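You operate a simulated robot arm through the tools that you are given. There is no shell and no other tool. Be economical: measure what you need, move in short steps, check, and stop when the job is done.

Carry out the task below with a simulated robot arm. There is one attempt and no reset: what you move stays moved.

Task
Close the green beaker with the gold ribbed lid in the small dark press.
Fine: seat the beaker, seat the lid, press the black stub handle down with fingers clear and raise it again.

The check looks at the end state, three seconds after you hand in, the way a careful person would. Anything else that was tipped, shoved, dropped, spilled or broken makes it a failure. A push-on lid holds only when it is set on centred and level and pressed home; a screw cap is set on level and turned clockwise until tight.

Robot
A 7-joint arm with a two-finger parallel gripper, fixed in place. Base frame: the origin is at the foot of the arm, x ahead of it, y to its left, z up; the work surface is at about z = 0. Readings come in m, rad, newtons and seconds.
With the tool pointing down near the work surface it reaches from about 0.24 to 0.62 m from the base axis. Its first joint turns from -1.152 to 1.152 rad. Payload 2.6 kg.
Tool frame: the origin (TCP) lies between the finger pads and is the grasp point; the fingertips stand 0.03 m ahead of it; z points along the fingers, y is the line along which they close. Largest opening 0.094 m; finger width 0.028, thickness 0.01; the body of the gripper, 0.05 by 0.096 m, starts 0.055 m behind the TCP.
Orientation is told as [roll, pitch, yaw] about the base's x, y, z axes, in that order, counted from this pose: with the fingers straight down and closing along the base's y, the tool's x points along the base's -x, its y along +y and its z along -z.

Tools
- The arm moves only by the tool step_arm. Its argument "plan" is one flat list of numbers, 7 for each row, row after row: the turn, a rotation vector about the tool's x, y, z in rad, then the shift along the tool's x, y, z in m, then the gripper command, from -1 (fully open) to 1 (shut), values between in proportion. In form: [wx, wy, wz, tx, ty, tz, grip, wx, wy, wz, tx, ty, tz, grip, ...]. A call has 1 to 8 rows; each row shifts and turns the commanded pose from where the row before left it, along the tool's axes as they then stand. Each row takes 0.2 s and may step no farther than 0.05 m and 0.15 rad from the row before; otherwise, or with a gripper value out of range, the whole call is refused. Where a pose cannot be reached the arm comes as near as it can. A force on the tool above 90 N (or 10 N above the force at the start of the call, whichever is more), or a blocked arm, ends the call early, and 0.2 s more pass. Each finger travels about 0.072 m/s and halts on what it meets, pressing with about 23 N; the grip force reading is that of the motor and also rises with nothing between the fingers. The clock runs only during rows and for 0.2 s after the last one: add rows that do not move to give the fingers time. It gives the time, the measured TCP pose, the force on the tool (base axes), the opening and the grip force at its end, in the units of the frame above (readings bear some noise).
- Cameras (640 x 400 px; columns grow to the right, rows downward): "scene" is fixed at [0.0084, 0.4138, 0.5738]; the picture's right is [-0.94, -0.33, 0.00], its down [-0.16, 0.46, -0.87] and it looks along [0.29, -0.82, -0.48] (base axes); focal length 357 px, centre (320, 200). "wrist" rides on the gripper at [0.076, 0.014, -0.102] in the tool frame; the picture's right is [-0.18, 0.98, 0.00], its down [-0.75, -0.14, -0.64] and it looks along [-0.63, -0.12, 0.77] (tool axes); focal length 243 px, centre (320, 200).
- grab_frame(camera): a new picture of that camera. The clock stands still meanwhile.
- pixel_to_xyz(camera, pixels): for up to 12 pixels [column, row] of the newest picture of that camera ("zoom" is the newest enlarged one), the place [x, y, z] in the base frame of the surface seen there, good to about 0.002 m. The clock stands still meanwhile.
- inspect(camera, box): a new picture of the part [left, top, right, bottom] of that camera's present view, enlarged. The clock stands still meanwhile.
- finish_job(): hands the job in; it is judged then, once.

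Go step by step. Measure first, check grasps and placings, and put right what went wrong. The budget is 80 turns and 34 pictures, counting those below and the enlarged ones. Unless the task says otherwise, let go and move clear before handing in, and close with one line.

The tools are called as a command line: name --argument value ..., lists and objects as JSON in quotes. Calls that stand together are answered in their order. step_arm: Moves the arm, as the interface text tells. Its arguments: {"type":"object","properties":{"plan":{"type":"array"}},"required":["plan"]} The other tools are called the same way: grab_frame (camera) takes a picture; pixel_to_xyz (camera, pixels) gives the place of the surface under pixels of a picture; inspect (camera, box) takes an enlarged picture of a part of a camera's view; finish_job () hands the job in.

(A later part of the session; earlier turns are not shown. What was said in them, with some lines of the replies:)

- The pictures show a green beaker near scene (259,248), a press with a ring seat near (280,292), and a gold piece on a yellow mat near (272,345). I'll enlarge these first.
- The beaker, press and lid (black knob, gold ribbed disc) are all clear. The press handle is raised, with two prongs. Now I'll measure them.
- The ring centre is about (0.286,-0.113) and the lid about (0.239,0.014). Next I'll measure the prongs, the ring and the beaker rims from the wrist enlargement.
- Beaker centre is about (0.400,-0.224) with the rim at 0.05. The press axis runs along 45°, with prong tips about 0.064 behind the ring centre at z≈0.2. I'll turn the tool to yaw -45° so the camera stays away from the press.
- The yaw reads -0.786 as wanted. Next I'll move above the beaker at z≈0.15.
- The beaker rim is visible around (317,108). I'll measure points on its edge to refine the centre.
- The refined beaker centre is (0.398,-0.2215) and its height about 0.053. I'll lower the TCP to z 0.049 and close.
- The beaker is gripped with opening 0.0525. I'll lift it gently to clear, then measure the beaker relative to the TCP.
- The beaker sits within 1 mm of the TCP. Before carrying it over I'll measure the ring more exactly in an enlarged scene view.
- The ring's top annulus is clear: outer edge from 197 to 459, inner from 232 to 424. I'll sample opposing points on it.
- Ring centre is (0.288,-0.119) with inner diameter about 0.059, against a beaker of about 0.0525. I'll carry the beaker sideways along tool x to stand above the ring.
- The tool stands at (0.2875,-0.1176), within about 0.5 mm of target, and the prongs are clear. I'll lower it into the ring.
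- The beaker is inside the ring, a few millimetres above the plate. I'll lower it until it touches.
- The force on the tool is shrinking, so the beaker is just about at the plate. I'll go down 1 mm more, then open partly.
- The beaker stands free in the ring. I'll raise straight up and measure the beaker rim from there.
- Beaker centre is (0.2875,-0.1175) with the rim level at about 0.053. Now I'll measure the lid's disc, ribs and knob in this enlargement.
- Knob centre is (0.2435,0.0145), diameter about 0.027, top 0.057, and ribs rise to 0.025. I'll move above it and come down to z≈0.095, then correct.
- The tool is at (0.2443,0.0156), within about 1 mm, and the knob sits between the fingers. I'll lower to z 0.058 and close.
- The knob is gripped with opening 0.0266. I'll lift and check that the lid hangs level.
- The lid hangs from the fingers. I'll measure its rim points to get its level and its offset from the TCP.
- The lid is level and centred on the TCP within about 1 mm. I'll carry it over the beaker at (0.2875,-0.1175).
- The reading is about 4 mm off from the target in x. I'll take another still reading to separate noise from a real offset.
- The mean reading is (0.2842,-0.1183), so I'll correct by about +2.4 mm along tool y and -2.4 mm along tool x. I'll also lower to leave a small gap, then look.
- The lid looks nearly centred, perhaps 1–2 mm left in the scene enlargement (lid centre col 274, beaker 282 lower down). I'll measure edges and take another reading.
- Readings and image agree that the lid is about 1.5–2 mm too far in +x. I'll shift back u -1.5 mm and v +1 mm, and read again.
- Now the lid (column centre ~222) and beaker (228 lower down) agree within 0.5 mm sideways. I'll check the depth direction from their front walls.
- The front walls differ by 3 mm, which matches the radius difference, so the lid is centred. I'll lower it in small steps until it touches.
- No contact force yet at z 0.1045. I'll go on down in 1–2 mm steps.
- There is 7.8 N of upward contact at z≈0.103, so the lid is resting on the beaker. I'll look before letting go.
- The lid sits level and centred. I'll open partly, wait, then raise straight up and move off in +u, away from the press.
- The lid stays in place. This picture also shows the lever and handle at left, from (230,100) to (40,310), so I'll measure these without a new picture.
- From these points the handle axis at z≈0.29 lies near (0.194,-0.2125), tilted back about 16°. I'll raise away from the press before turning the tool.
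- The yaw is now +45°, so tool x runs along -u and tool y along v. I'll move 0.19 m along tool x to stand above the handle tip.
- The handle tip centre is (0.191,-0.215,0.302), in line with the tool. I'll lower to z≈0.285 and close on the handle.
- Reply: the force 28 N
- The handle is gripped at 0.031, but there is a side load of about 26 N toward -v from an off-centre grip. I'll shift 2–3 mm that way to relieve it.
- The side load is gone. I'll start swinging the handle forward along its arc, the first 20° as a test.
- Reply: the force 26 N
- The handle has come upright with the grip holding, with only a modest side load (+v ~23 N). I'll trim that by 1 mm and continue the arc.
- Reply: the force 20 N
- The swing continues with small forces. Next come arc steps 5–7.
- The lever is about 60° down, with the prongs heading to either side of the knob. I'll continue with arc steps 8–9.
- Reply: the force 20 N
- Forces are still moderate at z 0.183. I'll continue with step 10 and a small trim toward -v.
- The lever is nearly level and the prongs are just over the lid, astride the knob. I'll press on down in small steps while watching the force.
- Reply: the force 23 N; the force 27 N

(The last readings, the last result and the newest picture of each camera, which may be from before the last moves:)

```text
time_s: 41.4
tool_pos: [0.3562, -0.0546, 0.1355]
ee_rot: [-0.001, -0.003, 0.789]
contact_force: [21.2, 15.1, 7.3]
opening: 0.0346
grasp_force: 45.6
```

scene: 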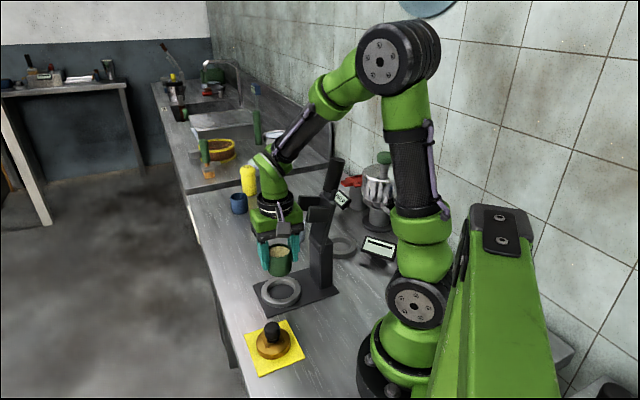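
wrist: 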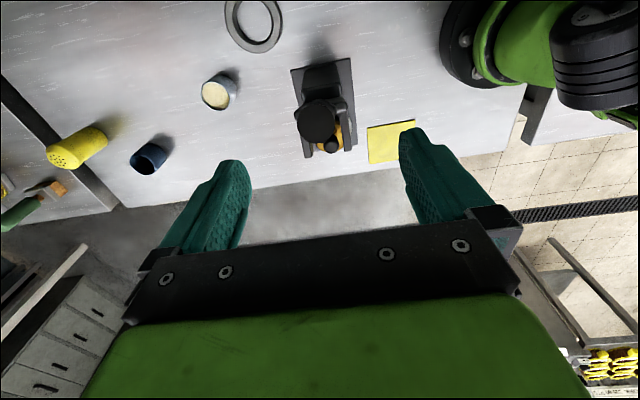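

No firm stop yet at z 0.1355. I'll keep pressing down in 5 mm steps, easing outward 1 mm.

step_arm --plan '[0, 0, 0, -0.002, 0, 0.005, 1, 0, 0, 0, 0, 0, 0.005, 1, 0, 0, 0, 0, 0, 0, 1]'

inspect --camera "scene" --box '[220, 180, 360, 320]'

```text
time_s: 42.2
tool_pos: [0.3555, -0.0541, 0.1232]
ee_rot: [0.003, 0.001, 0.786]
contact_force: [6.3, 8.4, 8.3]
opening: 0.0351
grasp_force: 45.1
```

```text
2.86 times, centred on (290, 250) of scene
```

zoom: 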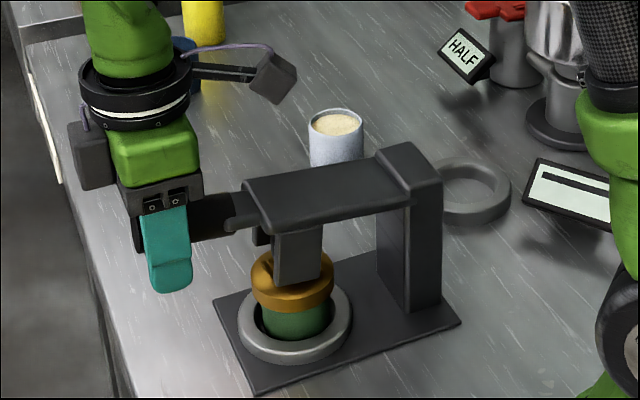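

The prongs seem to have reached the lid. I'll check the heights of the handle, prong end and lid in this picture.

pixel_to_xyz --camera "zoom" --pixels '[[210, 215], [205, 200], [205, 230], [300, 278], [300, 240], [290, 290], [260, 275], [295, 300], [300, 190], [245, 215], [170, 250], [275, 270]]'

```text
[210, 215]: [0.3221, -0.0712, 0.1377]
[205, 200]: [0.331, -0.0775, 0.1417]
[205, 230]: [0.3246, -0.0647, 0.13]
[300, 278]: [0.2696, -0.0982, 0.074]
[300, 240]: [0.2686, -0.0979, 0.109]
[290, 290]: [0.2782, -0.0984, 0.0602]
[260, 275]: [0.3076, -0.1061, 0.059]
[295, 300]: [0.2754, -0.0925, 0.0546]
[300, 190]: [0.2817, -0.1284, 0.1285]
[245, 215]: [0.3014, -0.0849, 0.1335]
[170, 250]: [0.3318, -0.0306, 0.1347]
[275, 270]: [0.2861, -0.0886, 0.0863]
```

The prong ends are at about z 0.07, roughly the lid top, and the handle follows the grip. I'll keep pressing.

step_arm --plan '[0, 0, 0, 0.001, 0, 0.004, 1, 0, 0, 0, 0, 0, 0.004, 1, 0, 0, 0, 0, 0, 0, 1]'

step_arm --plan '[0, 0, 0, 0.001, 0, 0.004, 1, 0, 0, 0, 0, 0, 0.004, 1, 0, 0, 0, 0, 0, 0, 1]'

```text
time_s: 43.0
tool_pos: [0.3544, -0.0552, 0.1158]
ee_rot: [0.001, 0.0, 0.784]
contact_force: [3.4, 6.8, 6.1]
opening: 0.0351
grasp_force: 45.3
```

```text
time_s: 43.8
tool_pos: [0.355, -0.0556, 0.1075]
ee_rot: [0.0, -0.002, 0.788]
contact_force: [4.6, 14.0, 6.8]
opening: 0.035
grasp_force: 44.9
```

The force stays low (about 7 N). I'll press another 8 mm and watch for a rise.

step_arm --plan '[0, 0, 0, 0.001, 0, 0.004, 1, 0, 0, 0, 0.001, 0, 0.004, 1, 0, 0, 0, 0, 0, 0, 1]'

inspect --camera "scene" --box '[220, 180, 360, 320]'

```text
time_s: 44.6
tool_pos: [0.3546, -0.0574, 0.1016]
ee_rot: [-0.001, -0.002, 0.785]
contact_force: [-1.2, 16.7, 29.0]
opening: 0.0347
grasp_force: 44.9
```

```text
2.86 times, centred on (290, 250) of scene
```

zoom: 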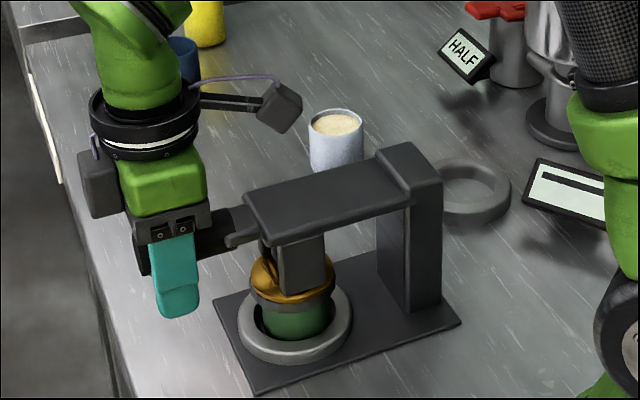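

The lever followed and the force has risen to 29 N: the prongs are now pressing the lid. I'll go on in 2–3 mm steps.

step_arm --plan '[0, 0, 0, 0, 0, 0.003, 1, 0, 0, 0, 0, 0, 0, 1]'

step_arm --plan '[0, 0, 0, 0, 0, 0.003, 1, 0, 0, 0, 0, 0, 0, 1]'

step_arm --plan '[0, 0, 0, 0, 0, 0.003, 1, 0, 0, 0, 0, 0, 0, 1]'

```text
time_s: 45.2
tool_pos: [0.3529, -0.0563, 0.0968]
ee_rot: [0.0, 0.0, 0.785]
contact_force: [-7.4, 9.5, 30.5]
opening: 0.0349
grasp_force: 44.9
```

```text
time_s: 45.8
tool_pos: [0.3528, -0.0564, 0.0935]
ee_rot: [-0.003, 0.0, 0.785]
contact_force: [-7.0, 6.1, 30.8]
opening: 0.035
grasp_force: 45.2
```

```text
time_s: 46.4
tool_pos: [0.353, -0.0567, 0.0918]
ee_rot: [-0.001, -0.003, 0.784]
contact_force: [-5.7, 4.6, 30.2]
opening: 0.0352
grasp_force: 45.4
```

The force holds near 30 N, which could be the lid sliding on or the grip slipping. I'll press 6 mm more and check with a picture.

step_arm --plan '[0, 0, 0, 0, 0, 0.003, 1, 0, 0, 0, 0, 0, 0.003, 1, 0, 0, 0, 0, 0, 0, 1]'

inspect --camera "scene" --box '[220, 180, 360, 320]'

```text
time_s: 47.2
tool_pos: [0.3538, -0.057, 0.0843]
ee_rot: [-0.001, -0.001, 0.786]
contact_force: [-3.6, 4.4, 29.6]
opening: 0.0351
grasp_force: 45.3
```

```text
2.86 times, centred on (290, 250) of scene
```

zoom: 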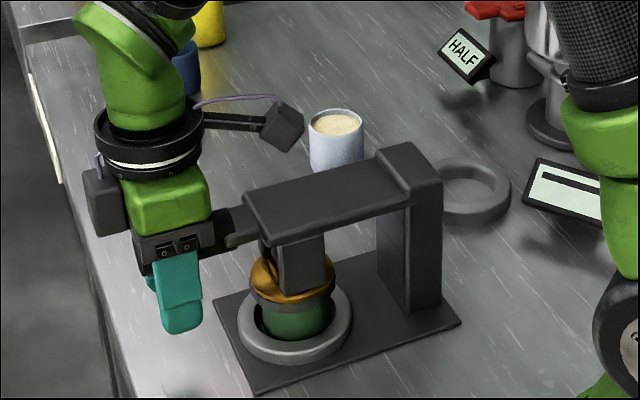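

The grip has slipped: the lever hasn't moved, and the handle now sits just under the gripper body. I'll continue down so the palm itself pushes the handle, with the fingertips staying well outside the ring and above the table.

step_arm --plan '[0, 0, 0, 0, 0, 0.004, 1, 0, 0, 0, 0, 0, 0.004, 1, 0, 0, 0, 0, 0, 0, 1]'

step_arm --plan '[0, 0, 0, 0, 0, 0.003, 1, 0, 0, 0, 0, 0, 0, 1]'

step_arm --plan '[0, 0, 0, 0, 0, 0.003, 1, 0, 0, 0, 0, 0, 0, 1]'

```text
time_s: 48.0
tool_pos: [0.3537, -0.0566, 0.0771]
ee_rot: [-0.002, 0.0, 0.785]
contact_force: [-3.5, -1.7, 30.0]
opening: 0.0352
grasp_force: 45.1
```

```text
time_s: 48.6
tool_pos: [0.3534, -0.0575, 0.0744]
ee_rot: [-0.003, -0.002, 0.785]
contact_force: [-3.4, -6.1, 30.5]
opening: 0.0352
grasp_force: 45.4
```

```text
time_s: 49.2
tool_pos: [0.3546, -0.0567, 0.0726]
ee_rot: [-0.001, -0.002, 0.785]
contact_force: [-11.0, -5.7, 47.2]
opening: 0.0352
grasp_force: 45.0
```

The force has jumped to 47 N: the palm is on the handle. I'll press in 2 mm steps.

step_arm --plan '[0, 0, 0, 0, 0, 0.002, 1, 0, 0, 0, 0, 0, 0, 1]'

step_arm --plan '[0, 0, 0, 0, 0, 0.002, 1, 0, 0, 0, 0, 0, 0, 1]'

step_arm --plan '[0, 0, 0, 0, 0, 0.002, 1, 0, 0, 0, 0, 0, 0, 1]'

```text
time_s: 49.8
tool_pos: [0.3543, -0.0555, 0.0719]
ee_rot: [-0.005, -0.003, 0.785]
contact_force: [-20.2, 0.5, 65.7]
opening: 0.0353
grasp_force: 44.7
```

```text
time_s: 50.4
tool_pos: [0.3549, -0.0555, 0.0713]
ee_rot: [-0.003, -0.006, 0.785]
contact_force: [-28.4, 7.4, 83.9]
opening: 0.0349
grasp_force: 44.8
```

```text
time_s: 50.8
tool_pos: [0.3551, -0.057, 0.0723]
ee_rot: [-0.003, -0.005, 0.782]
contact_force: [-18.0, 2.3, 35.2]
opening: 0.0351
grasp_force: 45.6
stopped in row 1: the force on the tool passed its limit (the readings are from after the stop); the commanded pose is now the measured one
```

The force passed the limit with hardly any travel (0.0726 to 0.0713 m), so the lever is against something solid. I'll check whether the lid is home.

inspect --camera "scene" --box '[257, 240, 321, 300]'

```text
6.67 times, centred on (289, 270) of scene
```

zoom: 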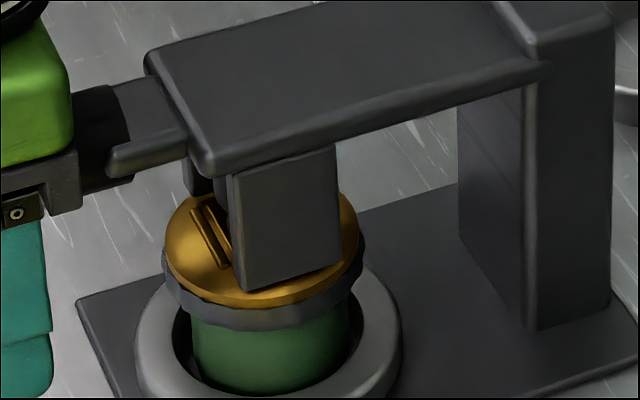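

The lid now shows a crimped grey skirt around the rim below the gold, and it looks level. I'll measure heights to confirm it has gone down.

pixel_to_xyz --camera "zoom" --pixels '[[190, 250], [200, 270], [270, 302], [340, 275], [350, 225], [180, 215], [175, 290], [260, 318], [345, 290], [260, 350], [210, 240], [270, 282]]'

```text
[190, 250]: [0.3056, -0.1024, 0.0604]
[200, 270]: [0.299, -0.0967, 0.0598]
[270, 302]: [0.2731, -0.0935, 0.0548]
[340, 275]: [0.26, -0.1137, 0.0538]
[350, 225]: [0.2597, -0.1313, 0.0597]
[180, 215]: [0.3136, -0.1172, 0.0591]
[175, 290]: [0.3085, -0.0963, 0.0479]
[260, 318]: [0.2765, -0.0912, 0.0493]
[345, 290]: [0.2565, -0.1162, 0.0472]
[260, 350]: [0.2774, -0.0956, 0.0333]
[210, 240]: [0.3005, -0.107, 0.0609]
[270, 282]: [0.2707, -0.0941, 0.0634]
```

Lid top is level at about 0.060 all round, down some 6 mm from before, so it is pressed home. I'll open, lift the tool 36 mm so the handle lies at the pads again, and regrip for the return swing.

step_arm --plan '[0, 0, 0, 0, 0, -0.001, 0, 0, 0, 0, 0, 0, 0, -0.3, 0, 0, 0, 0, 0, 0, -0.3, 0, 0, 0, 0, 0, -0.018, -0.3, 0, 0, 0, 0, 0, -0.018, -0.3, 0, 0, 0, 0, 0, 0, 0.5, 0, 0, 0, 0, 0, 0, 1, 0, 0, 0, 0, 0, 0, 1]'

```text
time_s: 52.6
tool_pos: [0.3545, -0.0561, 0.1082]
ee_rot: [-0.001, -0.004, 0.786]
contact_force: [-4.6, 6.0, 0.7]
opening: 0.0348
grasp_force: 44.7
```

The handle is regripped with opening 0.0348. I'll raise it back along the same arc.

step_arm --plan '[0, 0, 0, -0.0012, 0, -0.0108, 1, 0, 0, 0, -0.0004, 0, -0.0109, 1, 0, 0, 0, 0.0005, 0, -0.0149, 1, 0, 0, 0, 0.0018, 0, -0.0148, 1, 0, 0, 0, 0.0031, 0, -0.0147, 1, 0, 0, 0, 0.0044, 0, -0.0142, 1, 0, 0, 0, 0, 0, 0, 1]'

```text
time_s: 54.2
tool_pos: [0.3477, -0.0626, 0.1876]
ee_rot: [-0.004, -0.004, 0.785]
contact_force: [-11.5, -4.3, -11.0]
opening: 0.0346
grasp_force: 45.5
```

The lever is rising with the grip (-11 N load). I'll continue the reverse arc.

step_arm --plan '[0, 0, 0, 0.0057, 0, -0.0138, 1, 0, 0, 0, 0.0067, 0, -0.0133, 1, 0, 0, 0, 0.008, 0, -0.0127, 1, 0, 0, 0, 0.0089, 0, -0.0119, 1, 0, 0, 0, 0.01, 0, -0.011, 1, 0, 0, 0, 0.0108, 0, -0.0102, 1, 0, 0, 0, 0, 0, 0, 1]'

step_arm --plan '[0, 0, 0, 0.0118, 0, -0.0091, 1, 0, 0, 0, 0.0125, 0, -0.0082, 1, 0, 0, 0, 0.0132, 0, -0.007, 1, 0, 0, 0, 0.0137, 0, -0.0059, 1, 0, 0, 0, 0.0142, 0, -0.0045, 1, 0, 0, 0, 0.0145, 0, -0.0034, 1, 0, 0, 0, 0, 0, 0, 1]'

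```text
time_s: 55.8
tool_pos: [0.3114, -0.0963, 0.2611]
ee_rot: [-0.004, -0.006, 0.784]
contact_force: [4.8, 12.0, 4.9]
opening: 0.0345
grasp_force: 44.4
```

```text
time_s: 57.4
tool_pos: [0.2559, -0.1528, 0.2993]
ee_rot: [-0.003, -0.009, 0.783]
contact_force: [7.5, 8.7, 14.1]
opening: 0.0303
grasp_force: 44.8
```

The lever is nearly upright now. I'll finish the arc back towards its first backward tilt.

step_arm --plan '[0, 0, 0, 0.0148, 0, -0.0015, 1, 0, 0, 0, 0.0149, 0, -0.0004, 1, 0, 0, 0, 0.0149, 0, 0.0009, 1, 0, 0, 0, 0.0148, 0, 0.0022, 1, 0, 0, 0, 0, 0, 0, 1]'

step_arm --plan '[0, 0, 0, 0.01, 0, 0.0025, 1, 0, 0, 0, 0.008, 0, 0.0022, 1, 0, 0, 0, 0, 0, 0, 1]'

```text
time_s: 58.6
tool_pos: [0.211, -0.1965, 0.2963]
ee_rot: [-0.005, -0.004, 0.783]
contact_force: [-0.5, 0.6, -0.8]
opening: 0.0
grasp_force: 32.9
```

```text
time_s: 59.4
tool_pos: [0.1994, -0.2081, 0.2918]
ee_rot: [-0.003, -0.004, 0.784]
contact_force: [0.3, 0.3, -0.3]
opening: 0.0
grasp_force: 32.4
```

The fingers closed to 0, so the handle slipped out of the grip near the top. I have one picture left, so I'll use it to see where the lever stands.

inspect --camera "scene" --box '[220, 120, 400, 310]'

```text
2.11 times, centred on (310, 215) of scene
```

zoom: 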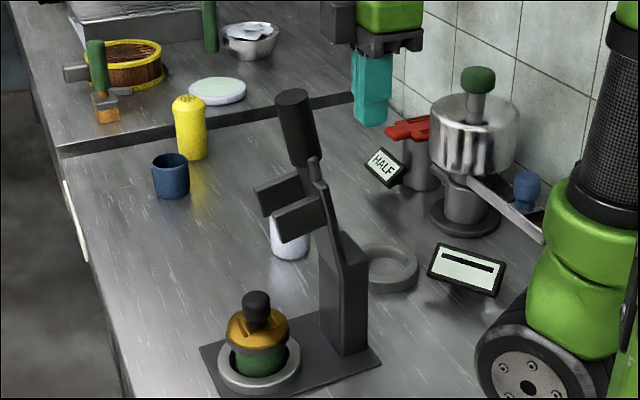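

The beaker is closed and upright. The lever holds by itself, leaning slightly forward. I'll locate the handle to push it the rest of the way back from its front side.

pixel_to_xyz --camera "zoom" --pixels '[[293, 94], [283, 102], [308, 98], [295, 115], [300, 130], [302, 150], [305, 160], [285, 130], [315, 130], [257, 300], [370, 90], [258, 330]]'

```text
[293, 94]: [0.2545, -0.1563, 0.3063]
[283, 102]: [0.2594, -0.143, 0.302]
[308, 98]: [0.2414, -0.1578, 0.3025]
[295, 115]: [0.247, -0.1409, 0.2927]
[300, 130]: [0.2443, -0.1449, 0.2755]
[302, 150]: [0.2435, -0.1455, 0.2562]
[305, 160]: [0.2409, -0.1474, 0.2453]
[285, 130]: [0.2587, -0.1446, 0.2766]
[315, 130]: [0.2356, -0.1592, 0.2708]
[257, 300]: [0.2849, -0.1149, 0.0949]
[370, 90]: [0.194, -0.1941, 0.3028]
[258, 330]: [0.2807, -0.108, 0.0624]
```

The handle tip is at u≈0.069, about 8° forward of vertical. I'll rise above it, pass to its front side (u≈0.132), and come down with the fingers slightly apart to cradle it.

step_arm --plan '[0, 0, 0, 0, 0, -0.037, 0.57, 0, 0, 0, 0, 0, -0.037, 0.57, 0, 0, 0, 0, 0, -0.034, 0.57, 0, 0, 0, -0.046, 0, 0, 0.57, 0, 0, 0, -0.046, 0, 0, 0.57, 0, 0, 0, -0.046, 0, 0, 0.57, 0, 0, 0, 0, 0, 0, 0.57]'

step_arm --plan '[0, 0, 0, 0, 0, 0.035, 0.57, 0, 0, 0, 0, 0, 0.035, 0.57, 0, 0, 0, 0, 0, 0.034, 0.57, 0, 0, 0, 0, 0, 0, 0.57]'

```text
time_s: 61.0
tool_pos: [0.2981, -0.109, 0.3991]
ee_rot: [-0.003, -0.004, 0.784]
contact_force: [0.7, 0.3, -0.5]
opening: 0.0201
grasp_force: 0.1
```

```text
time_s: 62.0
tool_pos: [0.298, -0.112, 0.2956]
ee_rot: [-0.005, -0.006, 0.784]
contact_force: [-0.7, 0.3, 0.1]
opening: 0.0202
grasp_force: 0.1
```

The tool is in front of the handle with no contact. I'll push back along -u in small steps.

step_arm --plan '[0, 0, 0, 0.015, 0, 0, 0.57, 0, 0, 0, 0.015, 0, 0, 0.57, 0, 0, 0, 0.012, 0, 0, 0.57, 0, 0, 0, 0.012, 0, 0, 0.57, 0, 0, 0, 0.012, 0, 0, 0.57, 0, 0, 0, 0, 0, 0, 0.57]'

step_arm --plan '[0, 0, 0, 0.01, 0, 0, 0.57, 0, 0, 0, 0.01, 0, 0, 0.57, 0, 0, 0, 0, 0, 0, 0.57]'

step_arm --plan '[0, 0, 0, 0.005, 0, 0, 0.57, 0, 0, 0, 0.005, 0, 0, 0.57, 0, 0, 0, 0, 0, 0, 0.57]'

```text
time_s: 63.4
tool_pos: [0.2503, -0.1571, 0.2971]
ee_rot: [-0.003, -0.003, 0.783]
contact_force: [0.3, 0.1, -0.3]
opening: 0.0207
grasp_force: 0.2
```

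```text
time_s: 64.2
tool_pos: [0.2368, -0.1727, 0.2972]
ee_rot: [-0.003, -0.003, 0.785]
contact_force: [1.7, -1.0, -0.4]
opening: 0.021
grasp_force: 0.7
```

```text
time_s: 65.0
tool_pos: [0.2309, -0.1797, 0.297]
ee_rot: [-0.005, -0.003, 0.783]
contact_force: [0.9, 0.8, 0.4]
opening: 0.0208
grasp_force: 0.0
```

The forces are tiny, so the handle has moved back freely. I'll feel on a few more millimetres to find it at its rest stop.

step_arm --plan '[0, 0, 0, 0.004, 0, 0, 0.57, 0, 0, 0, 0, 0, 0, 0.57]'

step_arm --plan '[0, 0, 0, 0.004, 0, 0, 0.57, 0, 0, 0, 0, 0, 0, 0.57]'

step_arm --plan '[0, 0, 0, 0.004, 0, 0, 0.57, 0, 0, 0, 0, 0, 0, 0.57]'

```text
time_s: 65.6
tool_pos: [0.2273, -0.1812, 0.2967]
ee_rot: [-0.002, -0.005, 0.784]
contact_force: [1.9, 0.6, 0.3]
opening: 0.0207
grasp_force: 0.8
```

```text
time_s: 66.2
tool_pos: [0.224, -0.1845, 0.2958]
ee_rot: [-0.004, -0.003, 0.783]
contact_force: [1.3, -0.4, -0.6]
opening: 0.0212
grasp_force: 0.8
```

```text
time_s: 66.8
tool_pos: [0.222, -0.1882, 0.2949]
ee_rot: [-0.004, -0.002, 0.784]
contact_force: [2.1, 0.1, 0.0]
opening: 0.0209
grasp_force: 0.6
```

A light, steady contact of about 1.5 N shows the handle has been carried back to its first raised tilt (u≈0.024). I'll back off and move clear upwards.

step_arm --plan '[0, 0, 0, -0.01, 0, 0, 0.57, 0, 0, 0, -0.02, 0, 0, 0.57, 0, 0, 0, -0.03, 0, 0, 0.57, 0, 0, 0, -0.03, 0, -0.02, 0.57, 0, 0, 0, -0.02, 0, -0.035, 0.57, 0, 0, 0, 0, 0, -0.035, 0.57, 0, 0, 0, 0, 0, 0, 0.57]'

```text
time_s: 68.4
tool_pos: [0.2997, -0.1085, 0.3876]
ee_rot: [-0.003, -0.004, 0.784]
contact_force: [0.0, 0.6, 0.1]
opening: 0.0202
grasp_force: 0.1
```

The arm is clear with no contact. The lid was seen level and pressed home, and the handle is raised, so I'm handing in.

finish_job

```text
The job is handed in.
```

I closed the green beaker with the gold ribbed lid in the small dark press, raised the handle again and moved the arm clear. In my last pictures the lid was level and pressed down about 6 mm. The handle slipped out of the grip near the top, so I pushed it back from the front. With no pictures left, I judged its final position by touch alone.
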